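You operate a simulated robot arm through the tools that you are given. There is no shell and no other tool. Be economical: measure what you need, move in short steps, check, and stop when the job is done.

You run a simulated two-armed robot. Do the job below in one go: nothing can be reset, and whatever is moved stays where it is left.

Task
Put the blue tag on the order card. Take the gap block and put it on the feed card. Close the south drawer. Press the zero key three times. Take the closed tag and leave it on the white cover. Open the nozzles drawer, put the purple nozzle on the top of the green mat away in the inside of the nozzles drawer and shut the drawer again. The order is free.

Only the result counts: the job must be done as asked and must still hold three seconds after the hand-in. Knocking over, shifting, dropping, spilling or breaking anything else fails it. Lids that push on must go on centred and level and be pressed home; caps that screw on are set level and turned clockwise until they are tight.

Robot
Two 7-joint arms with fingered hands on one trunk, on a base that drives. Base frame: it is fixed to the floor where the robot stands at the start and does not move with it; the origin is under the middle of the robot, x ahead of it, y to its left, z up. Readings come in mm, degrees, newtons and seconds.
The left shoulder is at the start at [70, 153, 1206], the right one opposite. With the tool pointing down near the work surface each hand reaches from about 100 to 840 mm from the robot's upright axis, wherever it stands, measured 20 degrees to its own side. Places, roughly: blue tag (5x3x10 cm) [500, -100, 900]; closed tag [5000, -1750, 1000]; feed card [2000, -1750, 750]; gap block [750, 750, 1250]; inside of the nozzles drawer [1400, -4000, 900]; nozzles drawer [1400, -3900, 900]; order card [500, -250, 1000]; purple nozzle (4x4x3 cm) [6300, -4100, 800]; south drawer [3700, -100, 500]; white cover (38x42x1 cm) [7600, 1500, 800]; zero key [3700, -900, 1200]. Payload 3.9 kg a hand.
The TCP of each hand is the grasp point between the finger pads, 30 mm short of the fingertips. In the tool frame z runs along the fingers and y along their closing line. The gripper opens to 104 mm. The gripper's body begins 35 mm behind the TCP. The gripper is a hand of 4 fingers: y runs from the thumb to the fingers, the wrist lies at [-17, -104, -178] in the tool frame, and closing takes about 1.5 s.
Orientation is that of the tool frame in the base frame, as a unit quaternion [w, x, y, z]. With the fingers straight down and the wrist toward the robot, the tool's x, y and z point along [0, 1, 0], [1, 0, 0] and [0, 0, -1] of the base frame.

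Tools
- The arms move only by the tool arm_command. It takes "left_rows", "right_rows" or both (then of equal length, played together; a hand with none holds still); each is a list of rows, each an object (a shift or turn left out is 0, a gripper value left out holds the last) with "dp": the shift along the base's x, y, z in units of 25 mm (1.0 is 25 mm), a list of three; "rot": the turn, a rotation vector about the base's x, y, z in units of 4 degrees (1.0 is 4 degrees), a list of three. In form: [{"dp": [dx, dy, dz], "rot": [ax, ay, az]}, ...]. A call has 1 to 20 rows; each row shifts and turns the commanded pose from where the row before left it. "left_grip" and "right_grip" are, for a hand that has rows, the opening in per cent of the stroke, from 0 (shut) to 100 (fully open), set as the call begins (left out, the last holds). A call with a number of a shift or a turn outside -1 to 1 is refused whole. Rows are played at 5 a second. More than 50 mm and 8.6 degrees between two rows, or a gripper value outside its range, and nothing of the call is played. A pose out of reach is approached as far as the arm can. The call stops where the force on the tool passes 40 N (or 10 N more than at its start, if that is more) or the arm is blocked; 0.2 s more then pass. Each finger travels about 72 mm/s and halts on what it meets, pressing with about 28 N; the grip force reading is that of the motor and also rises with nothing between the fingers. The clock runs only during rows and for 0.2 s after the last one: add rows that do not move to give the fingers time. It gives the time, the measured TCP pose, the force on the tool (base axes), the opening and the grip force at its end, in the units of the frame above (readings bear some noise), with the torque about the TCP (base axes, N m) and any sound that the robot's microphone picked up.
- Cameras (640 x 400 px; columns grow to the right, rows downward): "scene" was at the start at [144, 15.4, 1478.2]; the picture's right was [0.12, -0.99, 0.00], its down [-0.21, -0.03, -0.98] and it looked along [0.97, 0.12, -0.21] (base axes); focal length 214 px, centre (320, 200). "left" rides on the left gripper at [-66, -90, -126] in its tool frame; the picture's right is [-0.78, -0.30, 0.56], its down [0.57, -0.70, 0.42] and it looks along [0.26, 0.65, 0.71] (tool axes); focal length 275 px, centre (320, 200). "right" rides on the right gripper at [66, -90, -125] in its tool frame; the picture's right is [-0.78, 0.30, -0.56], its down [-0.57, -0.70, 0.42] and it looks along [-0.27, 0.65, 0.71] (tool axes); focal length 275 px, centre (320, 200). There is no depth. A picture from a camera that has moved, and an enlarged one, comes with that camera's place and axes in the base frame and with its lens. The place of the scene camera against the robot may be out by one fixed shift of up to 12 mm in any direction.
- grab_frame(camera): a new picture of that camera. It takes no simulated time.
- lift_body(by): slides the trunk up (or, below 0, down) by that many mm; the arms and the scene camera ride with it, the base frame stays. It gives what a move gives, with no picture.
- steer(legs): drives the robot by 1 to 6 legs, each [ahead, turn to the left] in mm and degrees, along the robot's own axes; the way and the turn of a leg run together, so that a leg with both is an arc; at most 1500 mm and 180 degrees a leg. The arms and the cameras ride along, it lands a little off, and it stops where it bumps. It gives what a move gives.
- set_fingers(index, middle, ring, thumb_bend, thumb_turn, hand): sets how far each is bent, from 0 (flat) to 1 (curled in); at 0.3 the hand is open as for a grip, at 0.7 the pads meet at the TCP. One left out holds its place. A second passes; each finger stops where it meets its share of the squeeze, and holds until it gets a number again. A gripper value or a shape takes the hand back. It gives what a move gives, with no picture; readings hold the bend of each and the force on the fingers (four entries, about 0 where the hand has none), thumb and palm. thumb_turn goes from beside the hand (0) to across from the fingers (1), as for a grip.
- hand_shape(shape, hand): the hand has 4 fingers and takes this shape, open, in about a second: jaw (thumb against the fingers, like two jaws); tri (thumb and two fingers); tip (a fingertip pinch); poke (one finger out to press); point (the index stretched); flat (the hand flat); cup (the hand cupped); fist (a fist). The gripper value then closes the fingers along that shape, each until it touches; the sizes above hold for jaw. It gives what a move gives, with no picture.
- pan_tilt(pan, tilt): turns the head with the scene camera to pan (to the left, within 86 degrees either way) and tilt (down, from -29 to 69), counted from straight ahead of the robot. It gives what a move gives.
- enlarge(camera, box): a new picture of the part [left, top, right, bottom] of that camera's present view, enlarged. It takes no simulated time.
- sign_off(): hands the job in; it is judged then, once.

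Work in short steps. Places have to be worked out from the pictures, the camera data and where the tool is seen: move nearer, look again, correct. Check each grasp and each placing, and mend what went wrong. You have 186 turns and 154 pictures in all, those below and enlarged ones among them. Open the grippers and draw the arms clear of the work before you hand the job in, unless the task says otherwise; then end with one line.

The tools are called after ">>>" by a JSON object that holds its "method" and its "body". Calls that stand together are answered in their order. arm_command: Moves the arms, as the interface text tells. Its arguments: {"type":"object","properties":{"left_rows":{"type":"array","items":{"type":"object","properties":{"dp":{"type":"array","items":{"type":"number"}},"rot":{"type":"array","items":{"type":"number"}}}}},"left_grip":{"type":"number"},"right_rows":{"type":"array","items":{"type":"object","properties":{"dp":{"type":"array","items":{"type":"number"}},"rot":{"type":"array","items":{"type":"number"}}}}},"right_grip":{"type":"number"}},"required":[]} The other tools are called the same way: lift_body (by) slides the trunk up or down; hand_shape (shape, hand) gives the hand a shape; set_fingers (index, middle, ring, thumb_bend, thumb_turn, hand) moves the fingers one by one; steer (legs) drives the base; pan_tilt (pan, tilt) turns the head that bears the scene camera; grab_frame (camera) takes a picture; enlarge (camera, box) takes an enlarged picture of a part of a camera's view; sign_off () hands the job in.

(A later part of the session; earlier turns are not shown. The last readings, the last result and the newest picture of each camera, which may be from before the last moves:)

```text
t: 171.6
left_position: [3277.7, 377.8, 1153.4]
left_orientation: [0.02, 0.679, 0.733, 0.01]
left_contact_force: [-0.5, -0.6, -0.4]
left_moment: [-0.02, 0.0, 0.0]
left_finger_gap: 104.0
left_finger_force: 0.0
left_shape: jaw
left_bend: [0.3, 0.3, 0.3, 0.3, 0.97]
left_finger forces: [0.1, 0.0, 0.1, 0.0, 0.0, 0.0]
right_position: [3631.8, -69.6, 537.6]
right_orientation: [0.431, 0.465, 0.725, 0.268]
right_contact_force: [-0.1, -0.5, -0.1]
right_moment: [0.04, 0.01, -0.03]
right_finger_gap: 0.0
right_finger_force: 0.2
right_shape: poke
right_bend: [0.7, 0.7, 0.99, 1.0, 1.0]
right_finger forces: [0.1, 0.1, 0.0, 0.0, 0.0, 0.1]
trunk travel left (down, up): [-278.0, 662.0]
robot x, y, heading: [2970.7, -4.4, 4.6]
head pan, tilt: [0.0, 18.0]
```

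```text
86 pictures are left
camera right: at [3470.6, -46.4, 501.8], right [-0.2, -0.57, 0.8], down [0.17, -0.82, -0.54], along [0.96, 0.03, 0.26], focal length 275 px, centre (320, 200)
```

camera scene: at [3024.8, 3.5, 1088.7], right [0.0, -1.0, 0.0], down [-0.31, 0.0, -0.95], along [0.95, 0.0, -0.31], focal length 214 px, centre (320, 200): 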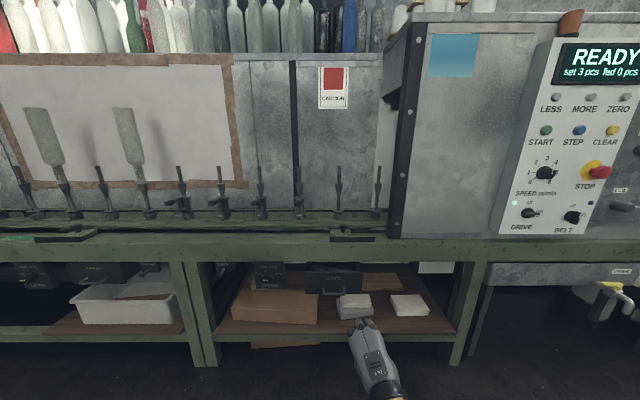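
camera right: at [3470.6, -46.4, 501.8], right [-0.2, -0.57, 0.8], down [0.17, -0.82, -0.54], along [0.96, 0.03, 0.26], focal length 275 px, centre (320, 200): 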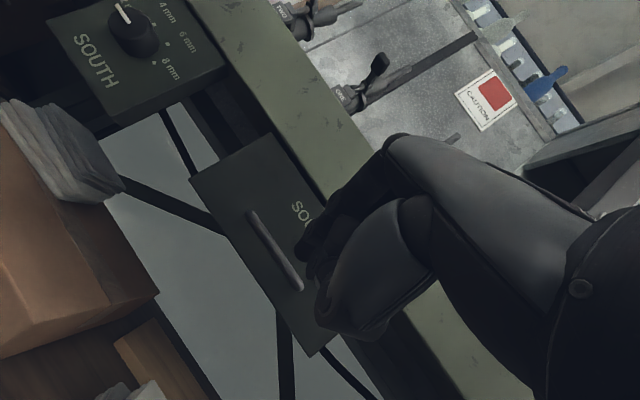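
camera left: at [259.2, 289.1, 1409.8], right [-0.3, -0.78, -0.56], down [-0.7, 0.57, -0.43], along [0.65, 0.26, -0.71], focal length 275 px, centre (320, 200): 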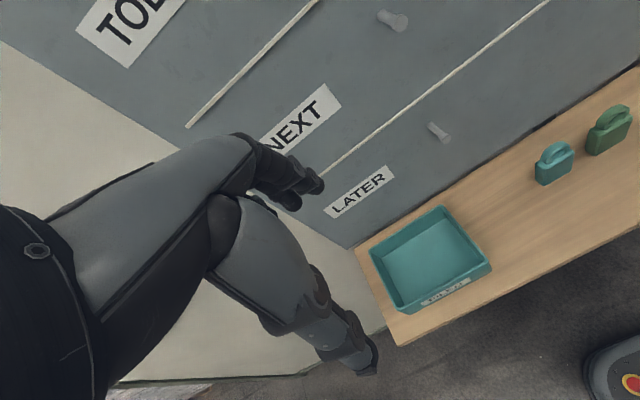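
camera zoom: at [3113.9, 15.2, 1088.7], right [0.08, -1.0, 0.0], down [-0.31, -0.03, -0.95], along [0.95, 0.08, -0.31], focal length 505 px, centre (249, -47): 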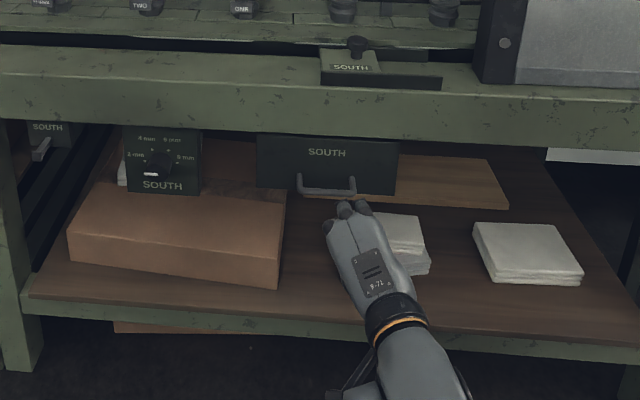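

The drawer is shut. I back away, raise the trunk and return the right hand to the downward jaw pose.

>>> {"method": "steer", "body": {"legs": [[-350, 0]]}}

>>> {"method": "lift_body", "body": {"by": 350}}

>>> {"method": "arm_command", "body": {"right_rows": [{"dp": [-0.4, -0.4, 0.6], "rot": [0.22, 0.935, -0.35]}, {"dp": [-0.4, -0.4, 0.6], "rot": [0.22, 0.935, -0.35]}, {"dp": [-0.4, -0.4, 0.6], "rot": [0.22, 0.935, -0.35]}, {"dp": [-0.4, -0.4, 0.6], "rot": [0.22, 0.935, -0.35]}, {"dp": [-0.4, -0.4, 0.6], "rot": [0.22, 0.935, -0.35]}, {"dp": [-0.4, -0.4, 0.6], "rot": [0.22, 0.935, -0.35]}, {"dp": [-0.4, -0.4, 0.6], "rot": [0.22, 0.935, -0.35]}, {"dp": [-0.4, -0.4, 0.6], "rot": [0.22, 0.935, -0.35]}, {"dp": [-0.4, -0.4, 0.6], "rot": [0.22, 0.935, -0.35]}, {"dp": [-0.4, -0.4, 0.6], "rot": [0.22, 0.935, -0.35]}, {"dp": [-0.4, 0, 0.6], "rot": [0.22, 0.935, -0.35]}, {"dp": [-0.4, 0, 0.6], "rot": [0.22, 0.935, -0.35]}, {"dp": [-0.4, 0, 0.6], "rot": [0.22, 0.935, -0.35]}, {"dp": [-0.4, 0, 0.6], "rot": [0.22, 0.935, -0.35]}, {"dp": [-0.4, 0, 0.6], "rot": [0.22, 0.935, -0.35]}, {"dp": [-0.4, 0, 0.6], "rot": [0.22, 0.935, -0.35]}]}}

>>> {"method": "hand_shape", "body": {"hand": "right", "shape": "jaw"}}

>>> {"method": "pan_tilt", "body": {"pan": 80, "tilt": 20}}

>>> {"method": "grab_frame", "body": {"camera": "scene"}}

```text
t: 173.9
left_position: [2913.3, 349.6, 1152.6]
left_orientation: [0.02, 0.678, 0.735, 0.011]
left_contact_force: [-0.4, 0.1, -0.2]
left_moment: [0.03, -0.02, 0.0]
left_finger_gap: 104.1
left_finger_force: 0.0
left_shape: jaw
left_bend: [0.3, 0.3, 0.3, 0.3, 0.97]
left_finger forces: [0.0, 0.1, 0.0, 0.1, 0.0, 0.1]
right_position: [3271.3, -96.6, 536.5]
right_orientation: [0.43, 0.463, 0.727, 0.268]
right_contact_force: [0.2, 0.6, -1.0]
right_moment: [0.0, -0.01, -0.01]
right_finger_gap: 0.3
right_finger_force: 0.1
right_shape: poke
right_bend: [0.7, 0.7, 0.99, 1.0, 1.0]
right_finger forces: [0.0, 0.1, 0.1, 0.1, 0.1, 0.1]
trunk travel left (down, up): [-278.0, 662.0]
robot x, y, heading: [2606.8, -31.2, 4.9]
head pan, tilt: [0.0, 18.0]
```

```text
t: 177.4
left_position: [2914.0, 349.4, 1502.7]
left_orientation: [0.019, 0.678, 0.735, 0.01]
left_contact_force: [0.5, -0.3, -0.8]
left_moment: [0.01, -0.01, 0.01]
left_finger_gap: 104.1
left_finger_force: 0.0
left_shape: jaw
left_bend: [0.3, 0.3, 0.3, 0.3, 0.97]
left_finger forces: [0.0, 0.1, 0.1, 0.0, 0.1, 0.1]
right_position: [3271.1, -97.2, 886.3]
right_orientation: [0.43, 0.463, 0.727, 0.269]
right_contact_force: [-0.6, 0.8, -0.3]
right_moment: [0.01, 0.05, -0.02]
right_finger_gap: 0.1
right_finger_force: 0.0
right_shape: poke
right_bend: [0.7, 0.7, 0.99, 1.0, 1.0]
right_finger forces: [0.0, 0.0, 0.1, 0.0, 0.0, 0.0]
trunk travel left (down, up): [-628.0, 312.0]
robot x, y, heading: [2606.7, -31.2, 5.2]
head pan, tilt: [0.0, 18.0]
```

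```text
t: 181.0
left_position: [2913.3, 350.3, 1502.9]
left_orientation: [0.019, 0.677, 0.736, 0.01]
left_contact_force: [0.8, -0.8, 0.4]
left_moment: [-0.03, 0.0, 0.02]
left_finger_gap: 103.8
left_finger_force: 0.0
left_shape: jaw
left_bend: [0.3, 0.3, 0.3, 0.3, 0.97]
left_finger forces: [0.1, 0.0, 0.0, 0.0, 0.0, 0.0]
right_position: [3148.2, -240.5, 1102.8]
right_orientation: [0.042, 0.734, 0.678, -0.019]
right_contact_force: [0.3, -0.4, -0.1]
right_moment: [-0.02, 0.0, 0.0]
right_finger_gap: 0.0
right_finger_force: 0.0
right_shape: poke
right_bend: [0.7, 0.7, 0.99, 1.0, 1.0]
right_finger forces: [0.0, 0.0, 0.1, 0.1, 0.0, 0.0]
right hand out of reach, approached as far as the arm can: row 15, 16
trunk travel left (down, up): [-628.0, 312.0]
robot x, y, heading: [2607.7, -31.9, 4.8]
head pan, tilt: [0.0, 18.0]
stopped in row 16 (right hand): the arm was blocked; the commanded pose is now the measured one
```

```text
t: 181.9
left_position: [2913.2, 349.9, 1504.4]
left_orientation: [0.019, 0.678, 0.735, 0.011]
left_contact_force: [-0.5, 0.3, 0.0]
left_moment: [0.01, 0.01, 0.01]
left_finger_gap: 103.9
left_finger_force: 0.1
left_shape: jaw
left_bend: [0.3, 0.3, 0.3, 0.3, 0.97]
left_finger forces: [0.0, 0.0, 0.1, 0.1, 0.1, 0.1]
right_position: [3148.9, -241.2, 1102.8]
right_orientation: [0.042, 0.734, 0.677, -0.019]
right_contact_force: [0.1, 0.3, -0.5]
right_moment: [0.02, 0.0, 0.04]
right_finger_gap: 103.7
right_finger_force: 0.1
right_shape: jaw
right_bend: [0.3, 0.3, 0.3, 0.3, 0.97]
right_finger forces: [0.0, 0.0, 0.1, 0.1, 0.0, 0.0]
trunk travel left (down, up): [-628.0, 312.0]
robot x, y, heading: [2604.7, -31.8, 4.9]
head pan, tilt: [0.0, 18.0]
```

```text
t: 183.4
left_position: [2913.1, 350.3, 1504.1]
left_orientation: [0.019, 0.677, 0.736, 0.011]
left_contact_force: [-0.7, -0.1, -0.2]
left_moment: [0.03, -0.01, -0.03]
left_finger_gap: 103.7
left_finger_force: 0.1
left_shape: jaw
left_bend: [0.3, 0.3, 0.3, 0.3, 0.97]
left_finger forces: [0.0, 0.0, 0.1, 0.1, 0.1, 0.1]
right_position: [3148.5, -241.4, 1102.6]
right_orientation: [0.042, 0.735, 0.677, -0.02]
right_contact_force: [-0.6, 0.4, -0.1]
right_moment: [0.01, -0.02, 0.0]
right_finger_gap: 103.6
right_finger_force: 0.0
right_shape: jaw
right_bend: [0.3, 0.3, 0.3, 0.3, 0.97]
right_finger forces: [0.0, 0.0, 0.0, 0.1, 0.1, 0.0]
trunk travel left (down, up): [-628.0, 312.0]
robot x, y, heading: [2608.9, -33.0, 5.0]
head pan, tilt: [80.0, 20.0]
```

```text
85 pictures are left
camera scene: at [2667.3, 69.7, 1435.4], right [1.0, -0.09, 0.0], down [-0.03, -0.34, -0.94], along [0.08, 0.94, -0.34], focal length 214 px, centre (320, 200)
```

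scene: 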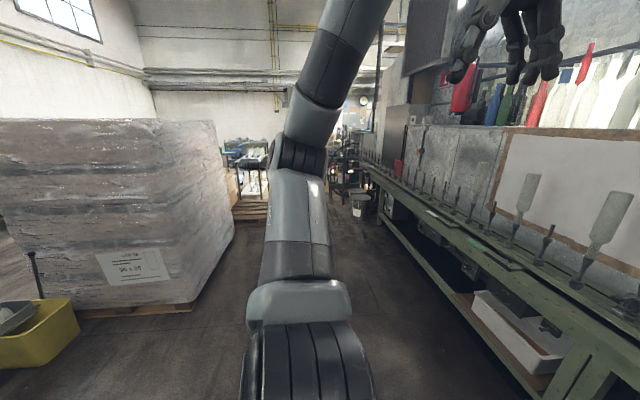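

I turn left to face the partition's back.

>>> {"method": "steer", "body": {"legs": [[0, 175]]}}

>>> {"method": "pan_tilt", "body": {"pan": 0, "tilt": 15}}

>>> {"method": "grab_frame", "body": {"camera": "scene"}}

```text
t: 191.0
left_position: [2271.6, -387.0, 1502.8]
left_orientation: [-0.01, -0.707, 0.707, 0.02]
left_contact_force: [0.0, 0.2, 0.3]
left_moment: [0.03, 0.03, 0.01]
left_finger_gap: 103.9
left_finger_force: 0.1
left_shape: jaw
left_bend: [0.3, 0.3, 0.3, 0.3, 0.97]
left_finger forces: [0.1, 0.0, 0.1, 0.0, 0.0, 0.0]
right_position: [2087.3, 221.6, 1104.1]
right_orientation: [0.021, -0.646, 0.762, 0.042]
right_contact_force: [-0.1, 0.4, 1.0]
right_moment: [0.02, -0.01, 0.01]
right_finger_gap: 103.9
right_finger_force: 0.1
right_shape: jaw
right_bend: [0.3, 0.3, 0.3, 0.3, 0.97]
right_finger forces: [0.0, 0.0, 0.0, 0.1, 0.0, 0.1]
trunk travel left (down, up): [-628.0, 312.0]
robot x, y, heading: [2609.9, -33.8, -179.5]
head pan, tilt: [80.0, 20.0]
```

```text
t: 192.5
left_position: [2271.3, -385.9, 1503.4]
left_orientation: [0.01, 0.707, -0.707, -0.019]
left_contact_force: [0.7, -0.5, -0.2]
left_moment: [0.02, 0.02, -0.03]
left_finger_gap: 104.2
left_finger_force: 0.1
left_shape: jaw
left_bend: [0.3, 0.3, 0.3, 0.3, 0.97]
left_finger forces: [0.0, 0.1, 0.0, 0.0, 0.0, 0.0]
right_position: [2087.1, 222.7, 1103.0]
right_orientation: [0.021, -0.646, 0.762, 0.041]
right_contact_force: [0.7, 0.2, -0.6]
right_moment: [-0.01, 0.0, -0.01]
right_finger_gap: 103.9
right_finger_force: 0.0
right_shape: jaw
right_bend: [0.3, 0.3, 0.3, 0.3, 0.97]
right_finger forces: [0.0, 0.0, 0.0, 0.0, 0.0, 0.0]
trunk travel left (down, up): [-628.0, 312.0]
robot x, y, heading: [2606.2, -29.3, -179.4]
head pan, tilt: [0.0, 15.0]
```

```text
84 pictures are left
camera scene: at [2465.6, -28.5, 1443.5], right [-0.01, 1.0, 0.0], down [0.26, 0.0, -0.97], along [-0.97, -0.01, -0.26], focal length 214 px, centre (320, 200)
```

scene: 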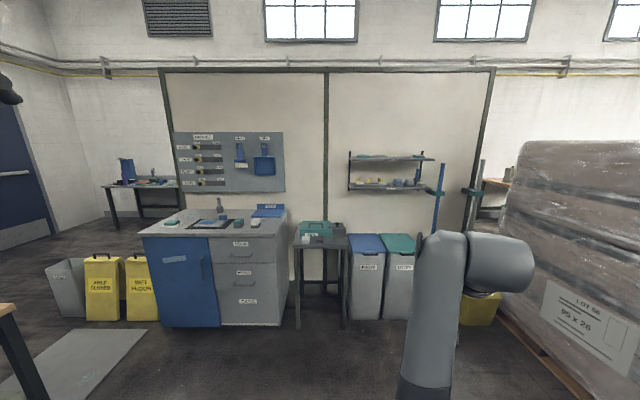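

>>> {"method": "enlarge", "body": {"camera": "scene", "box": [330, 140, 500, 240]}}

>>> {"method": "enlarge", "body": {"camera": "scene", "box": [280, 200, 430, 300]}}

```text
3.76 times, centred on (415, 190) of scene
camera zoom: at [2465.6, -28.5, 1443.5], right [-0.01, 1.0, 0.0], down [0.26, 0.0, -0.97], along [-0.97, -0.01, -0.26], focal length 807 px, centre (-38, 238)
```

zoom: 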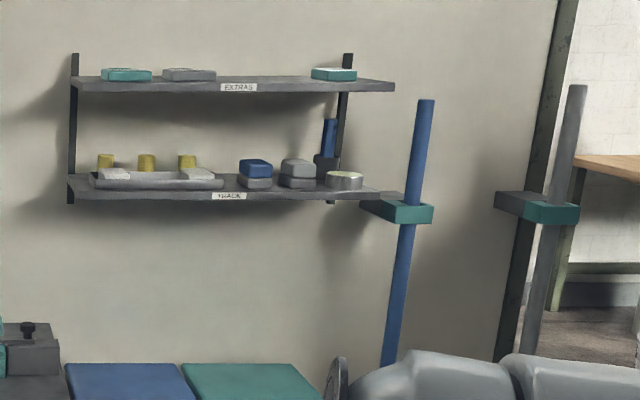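

```text
4.00 times, centred on (355, 250) of scene
camera zoom: at [2465.6, -28.5, 1443.5], right [-0.01, 1.0, 0.0], down [0.26, 0.0, -0.97], along [-0.97, -0.01, -0.26], focal length 858 px, centre (180, 0)
```

zoom: 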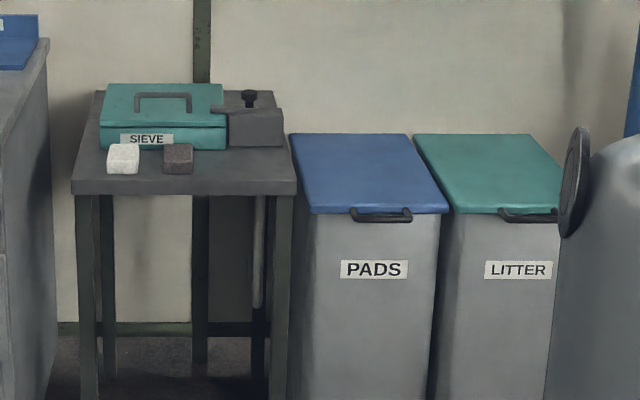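

The block is likely on the shelf at y≈600. I drive to face it.

>>> {"method": "steer", "body": {"legs": [[0, -45], [850, 0], [0, 45], [400, 0]]}}

>>> {"method": "grab_frame", "body": {"camera": "scene"}}

>>> {"method": "enlarge", "body": {"camera": "scene", "box": [230, 130, 430, 260]}}

```text
t: 203.3
left_position: [1267.7, 215.5, 1503.4]
left_orientation: [0.009, 0.708, -0.706, -0.019]
left_contact_force: [0.3, 0.3, -0.3]
left_moment: [0.01, -0.02, -0.03]
left_finger_gap: 104.1
left_finger_force: 0.2
left_shape: jaw
left_bend: [0.3, 0.3, 0.3, 0.3, 0.97]
left_finger forces: [0.1, 0.0, 0.0, 0.0, 0.1, 0.0]
right_position: [1081.4, 821.7, 1103.1]
right_orientation: [0.02, -0.648, 0.76, 0.041]
right_contact_force: [-0.5, -0.8, -0.6]
right_moment: [-0.01, 0.03, 0.01]
right_finger_gap: 103.9
right_finger_force: 0.2
right_shape: jaw
right_bend: [0.3, 0.3, 0.3, 0.3, 0.97]
right_finger forces: [0.1, 0.1, 0.0, 0.0, 0.1, 0.0]
trunk travel left (down, up): [-628.0, 312.0]
robot x, y, heading: [1603.6, 568.1, -179.4]
head pan, tilt: [0.0, 15.0]
```

```text
81 pictures are left
camera scene: at [1460.6, 573.7, 1443.7], right [-0.01, 1.0, 0.0], down [0.26, 0.0, -0.97], along [-0.97, -0.01, -0.26], focal length 214 px, centre (320, 200)
```

scene: 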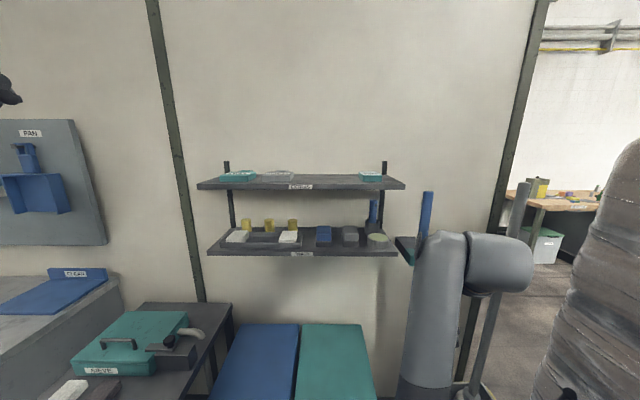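

```text
3.08 times, centred on (330, 195) of scene
camera zoom: at [1460.6, 573.7, 1443.7], right [-0.01, 1.0, 0.0], down [0.26, 0.0, -0.97], along [-0.97, -0.01, -0.26], focal length 660 px, centre (289, 215)
```

zoom: 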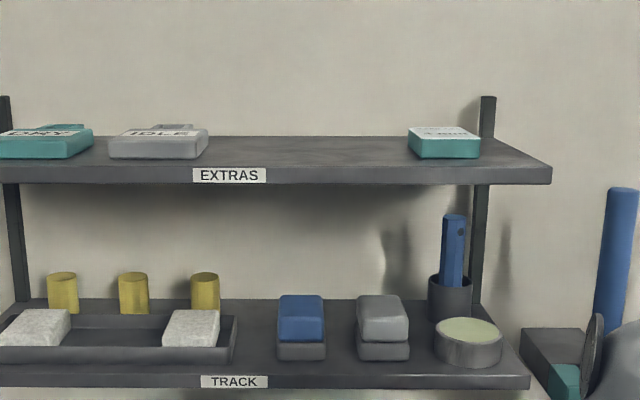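

The top-shelf blocks carry labels. I raise the trunk to read them.

>>> {"method": "lift_body", "body": {"by": 250}}

>>> {"method": "pan_tilt", "body": {"pan": 0, "tilt": 30}}

>>> {"method": "enlarge", "body": {"camera": "scene", "box": [220, 120, 420, 260]}}

```text
t: 205.8
left_position: [1267.4, 215.3, 1752.0]
left_orientation: [0.011, 0.708, -0.705, -0.019]
left_contact_force: [-0.1, 0.5, -0.3]
left_moment: [0.01, -0.02, 0.01]
left_finger_gap: 104.1
left_finger_force: 0.0
left_shape: jaw
left_bend: [0.3, 0.3, 0.3, 0.3, 0.97]
left_finger forces: [0.0, 0.0, 0.0, 0.0, 0.0, 0.0]
right_position: [1079.2, 823.0, 1352.6]
right_orientation: [0.021, -0.649, 0.76, 0.041]
right_contact_force: [-0.7, 0.2, 0.1]
right_moment: [0.0, 0.0, 0.03]
right_finger_gap: 103.9
right_finger_force: 0.1
right_shape: jaw
right_bend: [0.3, 0.3, 0.3, 0.3, 0.97]
right_finger forces: [0.1, 0.1, 0.1, 0.1, 0.0, 0.0]
trunk travel left (down, up): [-878.0, 62.0]
robot x, y, heading: [1603.6, 571.8, -179.4]
head pan, tilt: [0.0, 15.0]
```

```text
t: 206.6
left_position: [1266.8, 215.6, 1752.7]
left_orientation: [0.01, 0.708, -0.705, -0.02]
left_contact_force: [0.5, -0.2, -0.8]
left_moment: [-0.01, -0.03, 0.01]
left_finger_gap: 104.1
left_finger_force: 0.2
left_shape: jaw
left_bend: [0.3, 0.3, 0.3, 0.3, 0.97]
left_finger forces: [0.0, 0.0, 0.0, 0.0, 0.0, 0.1]
right_position: [1079.5, 823.2, 1354.0]
right_orientation: [0.02, -0.648, 0.76, 0.042]
right_contact_force: [-0.9, -0.2, -0.4]
right_moment: [-0.01, -0.02, 0.01]
right_finger_gap: 103.8
right_finger_force: 0.1
right_shape: jaw
right_bend: [0.3, 0.3, 0.3, 0.3, 0.97]
right_finger forces: [0.0, 0.0, 0.0, 0.0, 0.1, 0.0]
trunk travel left (down, up): [-878.0, 62.0]
robot x, y, heading: [1598.0, 569.5, -179.6]
head pan, tilt: [0.0, 30.0]
```

```text
2.86 times, centred on (320, 190) of scene
camera zoom: at [1462.6, 573.7, 1669.4], right [-0.01, 1.0, 0.0], down [0.5, 0.01, -0.87], along [-0.87, -0.01, -0.5], focal length 613 px, centre (320, 229)
```

zoom: 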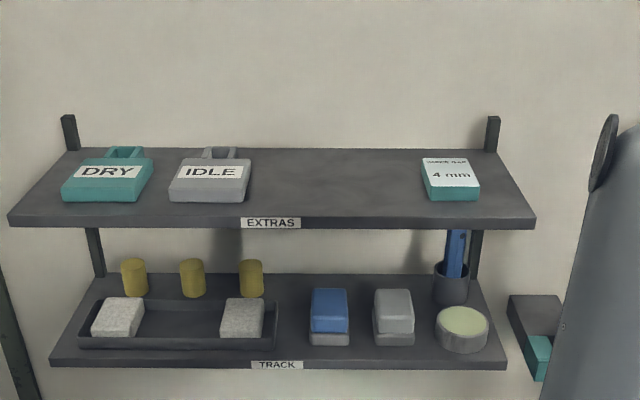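

The "4 mm" block (GAP gauge) is at about [757,730], top z≈1347, shelf z≈1325. I raise the right hand, square it up and align y, then drive closer.

>>> {"method": "arm_command", "body": {"right_rows": [{"dp": [0, 0, 0.9], "rot": [-0.41, -0.14, 0.76]}, {"dp": [0, -0.4, 0.9], "rot": [-0.41, -0.14, 0.76]}, {"dp": [0, -0.8, 0.9], "rot": [-0.41, -0.14, 0.76]}, {"dp": [0, -0.8, 0.9]}, {"dp": [0, -0.8, 0.4]}, {"dp": [0, -0.8, 0]}, {"dp": [0, 0, 0]}]}}

>>> {"method": "steer", "body": {"legs": [[260, 0]]}}

>>> {"method": "grab_frame", "body": {"camera": "right"}}

>>> {"method": "grab_frame", "body": {"camera": "scene"}}

```text
t: 208.4
left_position: [1267.4, 214.8, 1753.3]
left_orientation: [0.01, 0.709, -0.705, -0.02]
left_contact_force: [-1.1, 0.0, 0.7]
left_moment: [0.03, -0.03, 0.01]
left_finger_gap: 104.0
left_finger_force: 0.1
left_shape: jaw
left_bend: [0.3, 0.3, 0.3, 0.3, 0.97]
left_finger forces: [0.1, 0.1, 0.0, 0.1, 0.0, 0.1]
right_position: [1024.4, 805.1, 1459.4]
right_orientation: [-0.004, -0.672, 0.741, 0.019]
right_contact_force: [-0.8, 0.4, 0.1]
right_moment: [0.05, 0.04, 0.0]
right_finger_gap: 103.9
right_finger_force: 0.1
right_shape: jaw
right_bend: [0.3, 0.3, 0.3, 0.3, 0.97]
right_finger forces: [0.0, 0.0, 0.0, 0.1, 0.0, 0.0]
right hand out of reach, approached as far as the arm can: row 2, 3, 4, 5, 6
trunk travel left (down, up): [-878.0, 62.0]
robot x, y, heading: [1601.0, 576.3, -179.6]
head pan, tilt: [0.0, 30.0]
stopped in row 7 (right hand): the arm was blocked; the commanded pose is now the measured one
```

```text
t: 210.3
left_position: [1010.7, 212.8, 1753.5]
left_orientation: [0.012, 0.708, -0.705, -0.02]
left_contact_force: [0.5, -0.3, 0.3]
left_moment: [-0.02, 0.05, -0.01]
left_finger_gap: 103.7
left_finger_force: 0.0
left_shape: jaw
left_bend: [0.3, 0.3, 0.3, 0.3, 0.97]
left_finger forces: [0.0, 0.0, 0.0, 0.0, 0.1, 0.0]
right_position: [767.5, 800.5, 1462.5]
right_orientation: [-0.004, -0.672, 0.74, 0.021]
right_contact_force: [-0.3, 0.9, -0.9]
right_moment: [0.01, 0.04, -0.01]
right_finger_gap: 103.9
right_finger_force: 0.2
right_shape: jaw
right_bend: [0.3, 0.3, 0.3, 0.3, 0.97]
right_finger forces: [0.0, 0.0, 0.0, 0.0, 0.0, 0.0]
trunk travel left (down, up): [-878.0, 62.0]
robot x, y, heading: [1341.4, 570.9, -179.3]
head pan, tilt: [0.0, 30.0]
```

```text
78 pictures are left
camera right: at [854.7, 723.1, 1582.6], right [-0.2, 0.79, 0.58], down [0.74, 0.51, -0.44], along [-0.65, 0.34, -0.68], focal length 275 px, centre (320, 200)
```

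right: 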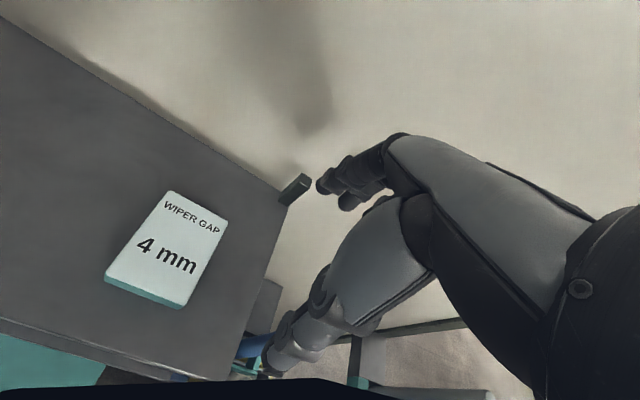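

```text
77 pictures are left
camera scene: at [1205.2, 570.8, 1669.9], right [-0.01, 1.0, 0.0], down [0.5, 0.01, -0.87], along [-0.87, -0.01, -0.5], focal length 214 px, centre (320, 200)
```

scene: 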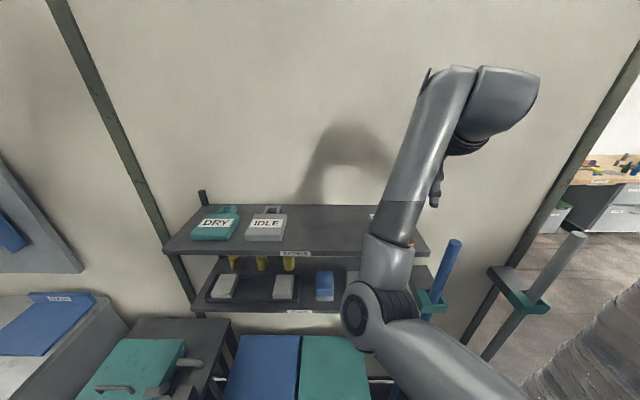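

It reads "WIPER GAP 4 mm"; block spans x 718–803, y 699–754. I lower the trunk 50 mm and bring the hand over the block, squared.

>>> {"method": "lift_body", "body": {"by": -50}}

>>> {"method": "arm_command", "body": {"right_rows": [{"dp": [0, -0.6, 0], "rot": [-0.09, -0.12, 0.35]}, {"dp": [0, -0.6, 0], "rot": [-0.09, -0.12, 0.35]}, {"dp": [0, -0.6, 0], "rot": [-0.09, -0.12, 0.35]}, {"dp": [-0.1, -0.6, 0], "rot": [-0.09, -0.12, 0.35]}, {"dp": [-0.15, -0.55, 0]}, {"dp": [0, 0, 0]}]}}

>>> {"method": "grab_frame", "body": {"camera": "right"}}

```text
t: 211.2
left_position: [1003.3, 212.4, 1702.9]
left_orientation: [0.011, 0.709, -0.705, -0.019]
left_contact_force: [0.4, 0.0, 0.0]
left_moment: [-0.02, -0.03, 0.01]
left_finger_gap: 103.9
left_finger_force: 0.0
left_shape: jaw
left_bend: [0.3, 0.3, 0.3, 0.3, 0.97]
left_finger forces: [0.1, 0.0, 0.0, 0.1, 0.0, 0.0]
right_position: [761.5, 801.1, 1408.3]
right_orientation: [-0.003, -0.672, 0.741, 0.019]
right_contact_force: [0.0, -0.2, 1.2]
right_moment: [-0.04, 0.02, -0.02]
right_finger_gap: 103.8
right_finger_force: 0.0
right_shape: jaw
right_bend: [0.3, 0.3, 0.3, 0.3, 0.97]
right_finger forces: [0.1, 0.0, 0.0, 0.1, 0.0, 0.0]
trunk travel left (down, up): [-828.0, 112.0]
robot x, y, heading: [1335.4, 569.3, -179.2]
head pan, tilt: [0.0, 30.0]
```

```text
t: 212.8
left_position: [1005.3, 212.7, 1703.7]
left_orientation: [0.011, 0.708, -0.705, -0.02]
left_contact_force: [-1.1, -0.3, -0.3]
left_moment: [0.02, 0.01, -0.02]
left_finger_gap: 103.9
left_finger_force: 0.1
left_shape: jaw
left_bend: [0.3, 0.3, 0.3, 0.3, 0.97]
left_finger forces: [0.0, 0.0, 0.0, 0.1, 0.0, 0.1]
right_position: [749.6, 776.6, 1425.0]
right_orientation: [-0.006, -0.671, 0.741, 0.015]
right_contact_force: [-0.7, -0.4, 0.2]
right_moment: [0.02, 0.0, -0.01]
right_finger_gap: 103.9
right_finger_force: 0.0
right_shape: jaw
right_bend: [0.3, 0.3, 0.3, 0.3, 0.97]
right_finger forces: [0.0, 0.0, 0.0, 0.0, 0.0, 0.1]
trunk travel left (down, up): [-828.0, 112.0]
robot x, y, heading: [1341.4, 565.0, -179.3]
head pan, tilt: [0.0, 30.0]
stopped in row 6 (right hand): the arm was blocked; the commanded pose is now the measured one
```

```text
76 pictures are left
camera right: at [837.1, 700.7, 1546.8], right [-0.2, 0.79, 0.57], down [0.74, 0.51, -0.44], along [-0.64, 0.34, -0.69], focal length 275 px, centre (320, 200)
```

right: 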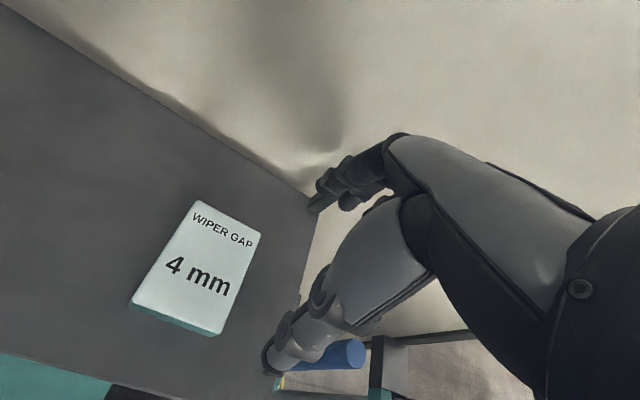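

The arm resists moving inward, but turning the base 5° left both squares the hand and shifts it over the block; then back 28 mm.

>>> {"method": "steer", "body": {"legs": [[0, 5.3], [-25, 0]]}}

>>> {"method": "grab_frame", "body": {"camera": "right"}}

```text
t: 214.1
left_position: [1057.1, 181.5, 1701.0]
left_orientation: [0.009, 0.741, -0.672, -0.018]
left_contact_force: [-0.4, 0.1, 0.1]
left_moment: [0.0, -0.08, 0.0]
left_finger_gap: 104.1
left_finger_force: 0.0
left_shape: jaw
left_bend: [0.3, 0.3, 0.3, 0.3, 0.97]
left_finger forces: [0.0, 0.0, 0.0, 0.0, 0.0, 0.0]
right_position: [752.4, 718.7, 1423.4]
right_orientation: [-0.006, -0.705, 0.709, 0.015]
right_contact_force: [-0.5, -0.4, -0.8]
right_moment: [0.03, -0.03, 0.0]
right_finger_gap: 103.7
right_finger_force: 0.0
right_shape: jaw
right_bend: [0.3, 0.3, 0.3, 0.3, 0.97]
right_finger forces: [0.0, 0.1, 0.0, 0.0, 0.1, 0.0]
trunk travel left (down, up): [-828.0, 112.0]
robot x, y, heading: [1364.5, 571.2, -174.1]
head pan, tilt: [0.0, 30.0]
```

```text
75 pictures are left
camera right: at [845.8, 652.0, 1545.2], right [-0.28, 0.77, 0.57], down [0.69, 0.57, -0.44], along [-0.67, 0.28, -0.69], focal length 275 px, centre (320, 200)
```

right: 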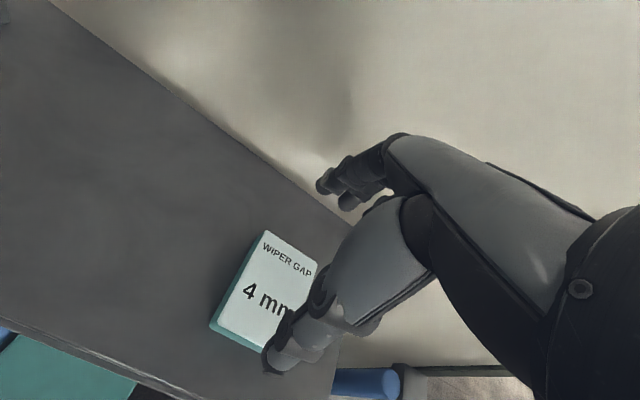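

Block centre [760,725]; I nudge the TCP there, then lower the trunk to just above the shelf.

>>> {"method": "arm_command", "body": {"right_rows": [{"dp": [0.3, 0.24, 0]}, {"dp": [0, 0, 0]}]}}

>>> {"method": "lift_body", "body": {"by": -40}}

>>> {"method": "grab_frame", "body": {"camera": "right"}}

```text
t: 214.7
left_position: [1064.1, 182.3, 1702.8]
left_orientation: [0.01, 0.741, -0.671, -0.018]
left_contact_force: [0.6, -0.9, 1.0]
left_moment: [0.0, -0.02, -0.04]
left_finger_gap: 103.8
left_finger_force: 0.0
left_shape: jaw
left_bend: [0.3, 0.3, 0.3, 0.3, 0.97]
left_finger forces: [0.0, 0.0, 0.0, 0.0, 0.0, 0.0]
right_position: [765.5, 736.2, 1426.2]
right_orientation: [-0.006, -0.699, 0.715, 0.019]
right_contact_force: [-0.6, -0.1, 0.1]
right_moment: [0.0, 0.01, 0.0]
right_finger_gap: 103.9
right_finger_force: 0.0
right_shape: jaw
right_bend: [0.3, 0.3, 0.3, 0.3, 0.97]
right_finger forces: [0.1, 0.1, 0.0, 0.0, 0.0, 0.0]
trunk travel left (down, up): [-828.0, 112.0]
robot x, y, heading: [1363.7, 572.7, -173.9]
head pan, tilt: [0.0, 30.0]
```

```text
t: 215.6
left_position: [1063.2, 185.0, 1662.8]
left_orientation: [0.01, 0.741, -0.671, -0.019]
left_contact_force: [0.1, -1.1, -0.3]
left_moment: [0.03, 0.01, 0.0]
left_finger_gap: 104.3
left_finger_force: 0.1
left_shape: jaw
left_bend: [0.3, 0.3, 0.3, 0.3, 0.97]
left_finger forces: [0.0, 0.0, 0.0, 0.0, 0.0, 0.0]
right_position: [764.7, 736.7, 1387.6]
right_orientation: [-0.009, -0.698, 0.716, 0.018]
right_contact_force: [-0.2, 0.2, -0.5]
right_moment: [-0.03, 0.0, 0.02]
right_finger_gap: 104.1
right_finger_force: 0.1
right_shape: jaw
right_bend: [0.3, 0.3, 0.3, 0.3, 0.97]
right_finger forces: [0.0, 0.0, 0.0, 0.1, 0.1, 0.0]
trunk travel left (down, up): [-788.0, 152.0]
robot x, y, heading: [1364.3, 571.6, -173.7]
head pan, tilt: [0.0, 30.0]
```

```text
74 pictures are left
camera right: at [858.0, 668.7, 1508.7], right [-0.26, 0.78, 0.58], down [0.7, 0.56, -0.44], along [-0.67, 0.29, -0.69], focal length 275 px, centre (320, 200)
```

right: 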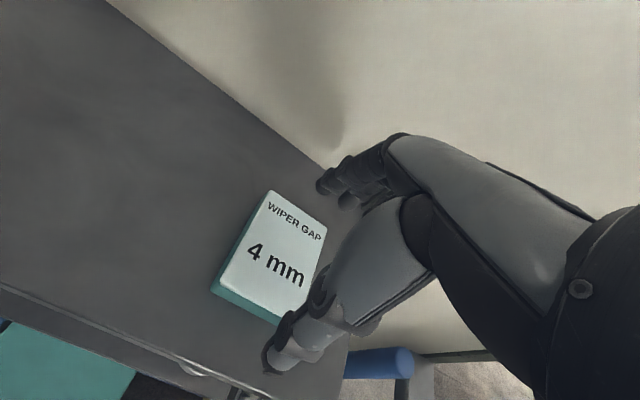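

I nudge left a bit and lower further.

>>> {"method": "arm_command", "body": {"right_rows": [{"dp": [-0.15, -0.4, 0]}, {"dp": [0, 0, 0]}]}}

>>> {"method": "lift_body", "body": {"by": -22}}

>>> {"method": "grab_frame", "body": {"camera": "right"}}

```text
t: 216.2
left_position: [1064.1, 184.3, 1663.2]
left_orientation: [0.011, 0.741, -0.671, -0.018]
left_contact_force: [-0.9, 0.3, 0.3]
left_moment: [0.02, -0.01, -0.03]
left_finger_gap: 103.9
left_finger_force: 0.0
left_shape: jaw
left_bend: [0.3, 0.3, 0.3, 0.3, 0.97]
left_finger forces: [0.0, 0.0, 0.0, 0.0, 0.0, 0.1]
right_position: [761.2, 731.3, 1390.9]
right_orientation: [-0.012, -0.695, 0.718, 0.018]
right_contact_force: [0.7, 0.2, -0.4]
right_moment: [0.01, 0.0, 0.02]
right_finger_gap: 104.0
right_finger_force: 0.1
right_shape: jaw
right_bend: [0.3, 0.3, 0.3, 0.3, 0.97]
right_finger forces: [0.1, 0.1, 0.0, 0.1, 0.1, 0.0]
trunk travel left (down, up): [-788.0, 152.0]
robot x, y, heading: [1363.2, 570.0, -173.9]
head pan, tilt: [0.0, 30.0]
```

```text
t: 216.8
left_position: [1064.1, 184.2, 1640.9]
left_orientation: [0.01, 0.741, -0.671, -0.019]
left_contact_force: [0.2, 0.8, -0.2]
left_moment: [-0.01, 0.03, 0.0]
left_finger_gap: 104.1
left_finger_force: 0.0
left_shape: jaw
left_bend: [0.3, 0.3, 0.3, 0.3, 0.97]
left_finger forces: [0.0, 0.0, 0.0, 0.0, 0.0, 0.0]
right_position: [762.0, 731.1, 1366.4]
right_orientation: [-0.01, -0.696, 0.718, 0.018]
right_contact_force: [-1.1, -0.5, 0.3]
right_moment: [0.03, 0.0, 0.02]
right_finger_gap: 104.1
right_finger_force: 0.1
right_shape: jaw
right_bend: [0.3, 0.3, 0.3, 0.3, 0.97]
right_finger forces: [0.0, 0.0, 0.0, 0.0, 0.1, 0.1]
trunk travel left (down, up): [-766.0, 174.0]
robot x, y, heading: [1364.6, 568.6, -173.7]
head pan, tilt: [0.0, 30.0]
```

```text
73 pictures are left
camera right: at [854.5, 661.3, 1487.4], right [-0.25, 0.78, 0.58], down [0.7, 0.56, -0.44], along [-0.67, 0.29, -0.68], focal length 275 px, centre (320, 200)
```

right: 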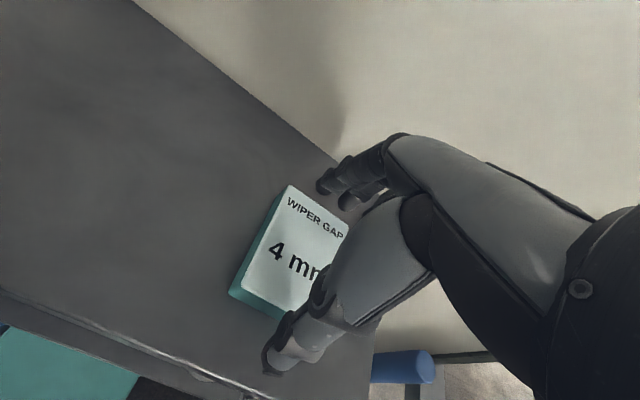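

The fingers straddle the block. I lower 5 mm more and close the gripper.

>>> {"method": "lift_body", "body": {"by": -5}}

>>> {"method": "arm_command", "body": {"right_rows": [{"dp": [0, 0, 0]}, {"dp": [0, 0, 0]}, {"dp": [0, 0, 0]}, {"dp": [0, 0, 0]}, {"dp": [0, 0, 0]}, {"dp": [0, 0, 0]}, {"dp": [0, 0, 0]}], "right_grip": 0}}

>>> {"method": "grab_frame", "body": {"camera": "right"}}

```text
t: 217.4
left_position: [1063.9, 184.0, 1635.7]
left_orientation: [0.01, 0.741, -0.672, -0.018]
left_contact_force: [0.3, 0.5, -0.1]
left_moment: [0.01, -0.01, 0.02]
left_finger_gap: 104.1
left_finger_force: 0.2
left_shape: jaw
left_bend: [0.3, 0.3, 0.3, 0.3, 0.97]
left_finger forces: [0.0, 0.0, 0.1, 0.1, 0.1, 0.1]
right_position: [760.0, 730.7, 1360.7]
right_orientation: [-0.008, -0.697, 0.717, 0.019]
right_contact_force: [0.7, 0.0, 0.6]
right_moment: [0.0, 0.03, -0.01]
right_finger_gap: 103.9
right_finger_force: 0.0
right_shape: jaw
right_bend: [0.3, 0.3, 0.3, 0.3, 0.97]
right_finger forces: [0.0, 0.0, 0.0, 0.0, 0.0, 0.0]
trunk travel left (down, up): [-761.0, 179.0]
robot x, y, heading: [1363.9, 572.4, -173.8]
head pan, tilt: [0.0, 30.0]
```

```text
t: 219.0
left_position: [1065.7, 185.3, 1635.7]
left_orientation: [0.012, 0.741, -0.672, -0.018]
left_contact_force: [-0.5, 0.1, -0.1]
left_moment: [-0.01, -0.02, -0.01]
left_finger_gap: 104.0
left_finger_force: 0.2
left_shape: jaw
left_bend: [0.3, 0.3, 0.3, 0.3, 0.97]
left_finger forces: [0.0, 0.1, 0.0, 0.0, 0.0, 0.0]
right_position: [762.2, 731.4, 1361.4]
right_orientation: [-0.009, -0.697, 0.717, 0.019]
right_contact_force: [-0.2, 0.0, -0.2]
right_moment: [0.02, 0.02, 0.02]
right_finger_gap: 79.3
right_finger_force: 28.4
right_shape: jaw
right_bend: [0.27, 0.35, 0.36, 0.5, 0.99]
right_finger forces: [14.9, 9.2, 0.1, 0.1, 24.1, 0.0]
trunk travel left (down, up): [-761.0, 179.0]
robot x, y, heading: [1365.3, 572.6, -174.0]
head pan, tilt: [0.0, 30.0]
```

```text
72 pictures are left
camera right: at [855.0, 660.7, 1482.6], right [-0.25, 0.78, 0.58], down [0.7, 0.56, -0.44], along [-0.67, 0.3, -0.68], focal length 275 px, centre (320, 200)
```

right: 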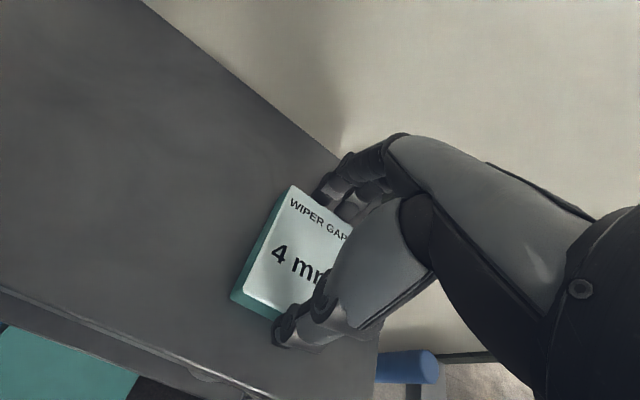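

Grip holds at 79 mm width. I lift with the trunk.

>>> {"method": "lift_body", "body": {"by": 80}}

>>> {"method": "grab_frame", "body": {"camera": "right"}}

```text
t: 220.2
left_position: [1065.4, 185.2, 1717.5]
left_orientation: [0.01, 0.741, -0.671, -0.019]
left_contact_force: [0.4, 0.0, 0.7]
left_moment: [-0.01, 0.04, -0.03]
left_finger_gap: 103.9
left_finger_force: 0.0
left_shape: jaw
left_bend: [0.3, 0.3, 0.3, 0.3, 0.97]
left_finger forces: [0.1, 0.0, 0.0, 0.0, 0.0, 0.0]
right_position: [760.7, 730.8, 1441.3]
right_orientation: [-0.009, -0.696, 0.717, 0.02]
right_contact_force: [-0.6, -0.1, -0.5]
right_moment: [0.0, 0.0, -0.01]
right_finger_gap: 79.6
right_finger_force: 28.3
right_shape: jaw
right_bend: [0.27, 0.35, 0.36, 0.5, 0.99]
right_finger forces: [14.9, 9.3, 0.0, 0.1, 24.1, 0.1]
trunk travel left (down, up): [-841.0, 99.0]
robot x, y, heading: [1366.1, 571.2, -174.0]
head pan, tilt: [0.0, 30.0]
```

```text
71 pictures are left
camera right: at [855.1, 660.8, 1562.9], right [-0.25, 0.78, 0.58], down [0.7, 0.56, -0.45], along [-0.67, 0.29, -0.68], focal length 275 px, centre (320, 200)
```

right: 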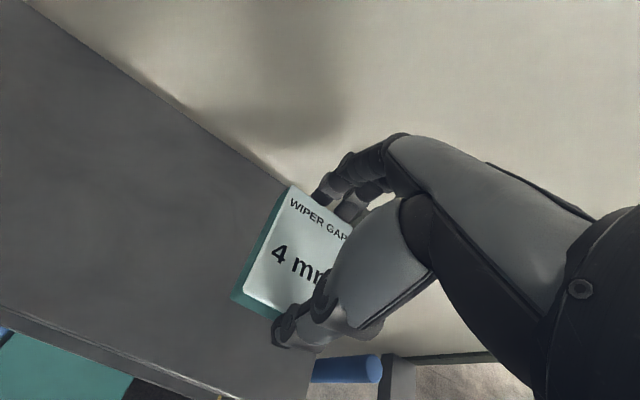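

Block held. I back away from the shelf, turn toward -y, and drive to the cart's north end where the feed card lies.

>>> {"method": "steer", "body": {"legs": [[-820, 0], [0, 84], [1300, 0]]}}

>>> {"method": "pan_tilt", "body": {"pan": 0, "tilt": 35}}

>>> {"method": "grab_frame", "body": {"camera": "scene"}}

```text
t: 234.2
left_position: [2522.9, -983.1, 1716.3]
left_orientation: [0.021, 1.0, -0.007, -0.007]
left_contact_force: [0.2, 0.2, 0.2]
left_moment: [-0.02, 0.02, 0.0]
left_finger_gap: 103.8
left_finger_force: 0.0
left_shape: jaw
left_bend: [0.3, 0.3, 0.3, 0.3, 0.97]
left_finger forces: [0.0, 0.0, 0.1, 0.0, 0.1, 0.0]
right_position: [1945.9, -1223.4, 1442.6]
right_orientation: [0.02, 0.997, -0.071, -0.009]
right_contact_force: [0.2, 1.2, -0.8]
right_moment: [-0.01, 0.0, 0.04]
right_finger_gap: 79.4
right_finger_force: 27.7
right_shape: jaw
right_bend: [0.27, 0.35, 0.36, 0.5, 0.99]
right_finger forces: [14.8, 9.0, 0.0, 0.0, 23.8, 0.0]
trunk travel left (down, up): [-841.0, 99.0]
robot x, y, heading: [2170.3, -640.8, -90.3]
head pan, tilt: [0.0, 30.0]
```

```text
t: 234.9
left_position: [2523.1, -984.5, 1716.0]
left_orientation: [0.021, 1.0, -0.007, -0.006]
left_contact_force: [0.7, 0.2, -0.2]
left_moment: [-0.01, -0.02, -0.04]
left_finger_gap: 104.0
left_finger_force: 0.1
left_shape: jaw
left_bend: [0.3, 0.3, 0.3, 0.3, 0.97]
left_finger forces: [0.0, 0.0, 0.1, 0.0, 0.0, 0.0]
right_position: [1944.9, -1223.8, 1442.1]
right_orientation: [0.021, 0.997, -0.073, -0.009]
right_contact_force: [0.3, -0.8, -0.4]
right_moment: [0.01, 0.03, 0.0]
right_finger_gap: 79.5
right_finger_force: 28.1
right_shape: jaw
right_bend: [0.27, 0.35, 0.36, 0.5, 0.99]
right_finger forces: [14.8, 9.1, 0.1, 0.0, 23.8, 0.0]
trunk travel left (down, up): [-841.0, 99.0]
robot x, y, heading: [2170.6, -644.8, -90.5]
head pan, tilt: [0.0, 35.0]
```

```text
70 pictures are left
camera scene: at [2173.0, -776.9, 1624.6], right [-1.0, 0.01, 0.0], down [0.0, 0.57, -0.82], along [-0.01, -0.82, -0.57], focal length 214 px, centre (320, 200)
```

scene: 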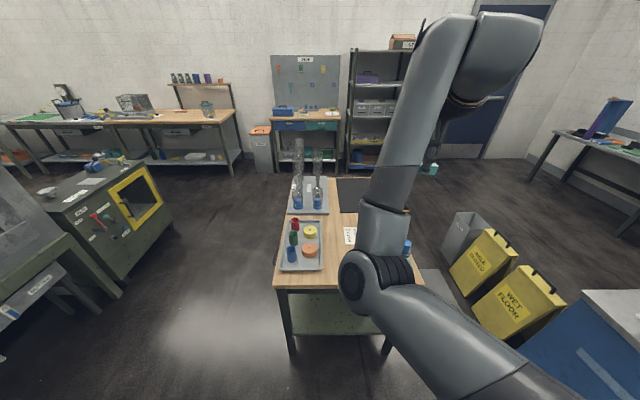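

The feed card is at about [1997,-1627]. I lower the trunk to carry height, turn 4° left and drive closer (cart edge y≈-1310).

>>> {"method": "lift_body", "body": {"by": -390}}

>>> {"method": "steer", "body": {"legs": [[0, 3.5], [310, 0]]}}

>>> {"method": "pan_tilt", "body": {"pan": -10, "tilt": 50}}

>>> {"method": "grab_frame", "body": {"camera": "scene"}}

>>> {"method": "grab_frame", "body": {"camera": "right"}}

```text
t: 238.7
left_position: [2522.7, -983.6, 1326.8]
left_orientation: [0.021, 1.0, -0.007, -0.006]
left_contact_force: [0.6, -0.3, -0.6]
left_moment: [0.03, -0.03, -0.01]
left_finger_gap: 104.1
left_finger_force: 0.1
left_shape: jaw
left_bend: [0.3, 0.3, 0.3, 0.3, 0.97]
left_finger forces: [0.1, 0.0, 0.1, 0.0, 0.0, 0.0]
right_position: [1944.6, -1225.0, 1052.6]
right_orientation: [0.021, 0.997, -0.074, -0.008]
right_contact_force: [-0.1, -0.2, -0.8]
right_moment: [-0.02, 0.0, 0.0]
right_finger_gap: 79.3
right_finger_force: 27.4
right_shape: jaw
right_bend: [0.27, 0.35, 0.36, 0.5, 0.99]
right_finger forces: [14.8, 9.0, 0.0, 0.0, 23.8, 0.1]
trunk travel left (down, up): [-451.0, 489.0]
robot x, y, heading: [2176.9, -644.9, -90.5]
head pan, tilt: [0.0, 35.0]
```

```text
t: 241.2
left_position: [2560.1, -1272.1, 1326.1]
left_orientation: [0.021, 0.999, 0.025, -0.005]
left_contact_force: [-0.6, -0.4, 0.1]
left_moment: [0.01, 0.0, 0.0]
left_finger_gap: 104.1
left_finger_force: 0.1
left_shape: jaw
left_bend: [0.3, 0.3, 0.3, 0.3, 0.97]
left_finger forces: [0.0, 0.0, 0.0, 0.0, 0.0, 0.0]
right_position: [1999.5, -1548.3, 1052.6]
right_orientation: [0.021, 0.999, -0.041, -0.008]
right_contact_force: [0.4, 0.9, -0.2]
right_moment: [0.01, 0.03, 0.02]
right_finger_gap: 79.2
right_finger_force: 27.8
right_shape: jaw
right_bend: [0.27, 0.35, 0.36, 0.5, 0.99]
right_finger forces: [14.8, 9.1, 0.0, 0.1, 23.8, 0.0]
trunk travel left (down, up): [-451.0, 489.0]
robot x, y, heading: [2188.2, -951.9, -86.7]
head pan, tilt: [0.0, 35.0]
```

```text
t: 242.0
left_position: [2560.6, -1271.7, 1325.8]
left_orientation: [0.021, 0.999, 0.025, -0.005]
left_contact_force: [-0.1, -0.4, 0.3]
left_moment: [0.0, 0.01, -0.02]
left_finger_gap: 104.0
left_finger_force: 0.0
left_shape: jaw
left_bend: [0.3, 0.3, 0.3, 0.3, 0.97]
left_finger forces: [0.1, 0.0, 0.0, 0.0, 0.1, 0.0]
right_position: [1998.1, -1548.9, 1053.3]
right_orientation: [0.022, 0.999, -0.043, -0.009]
right_contact_force: [-0.3, -0.2, -0.5]
right_moment: [-0.01, -0.02, -0.02]
right_finger_gap: 79.4
right_finger_force: 28.7
right_shape: jaw
right_bend: [0.27, 0.35, 0.36, 0.5, 0.99]
right_finger forces: [14.9, 9.1, 0.0, 0.0, 23.9, 0.1]
trunk travel left (down, up): [-451.0, 489.0]
robot x, y, heading: [2188.0, -951.1, -87.1]
head pan, tilt: [-10.0, 50.0]
```

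```text
69 pictures are left
camera scene: at [2184.2, -1075.7, 1212.9], right [-0.99, 0.12, 0.0], down [0.09, 0.76, -0.64], along [-0.08, -0.64, -0.77], focal length 214 px, centre (320, 200)
```

scene: 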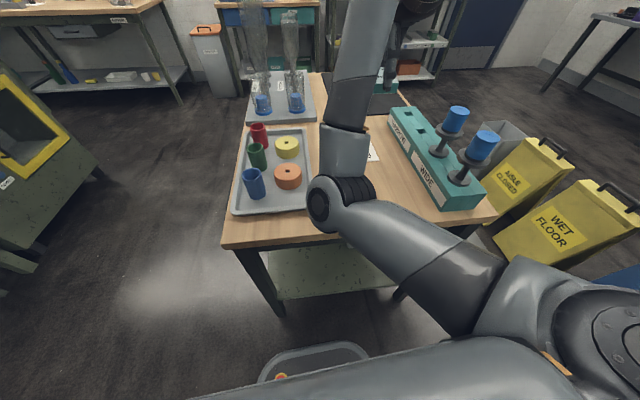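

```text
68 pictures are left
camera right: at [2074.0, -1458.0, 1173.5], right [-0.79, -0.21, 0.58], down [-0.52, 0.73, -0.45], along [-0.33, -0.65, -0.68], focal length 275 px, centre (320, 200)
```

right: 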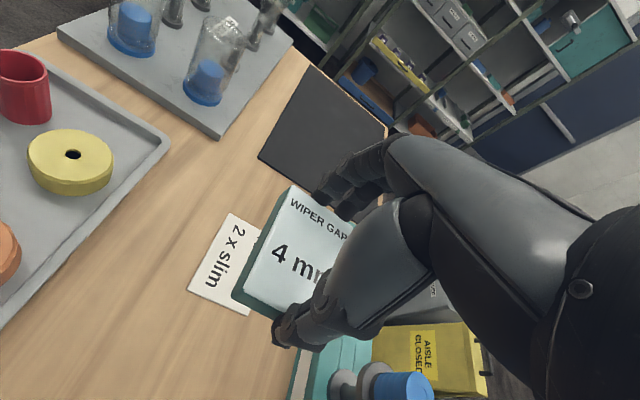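

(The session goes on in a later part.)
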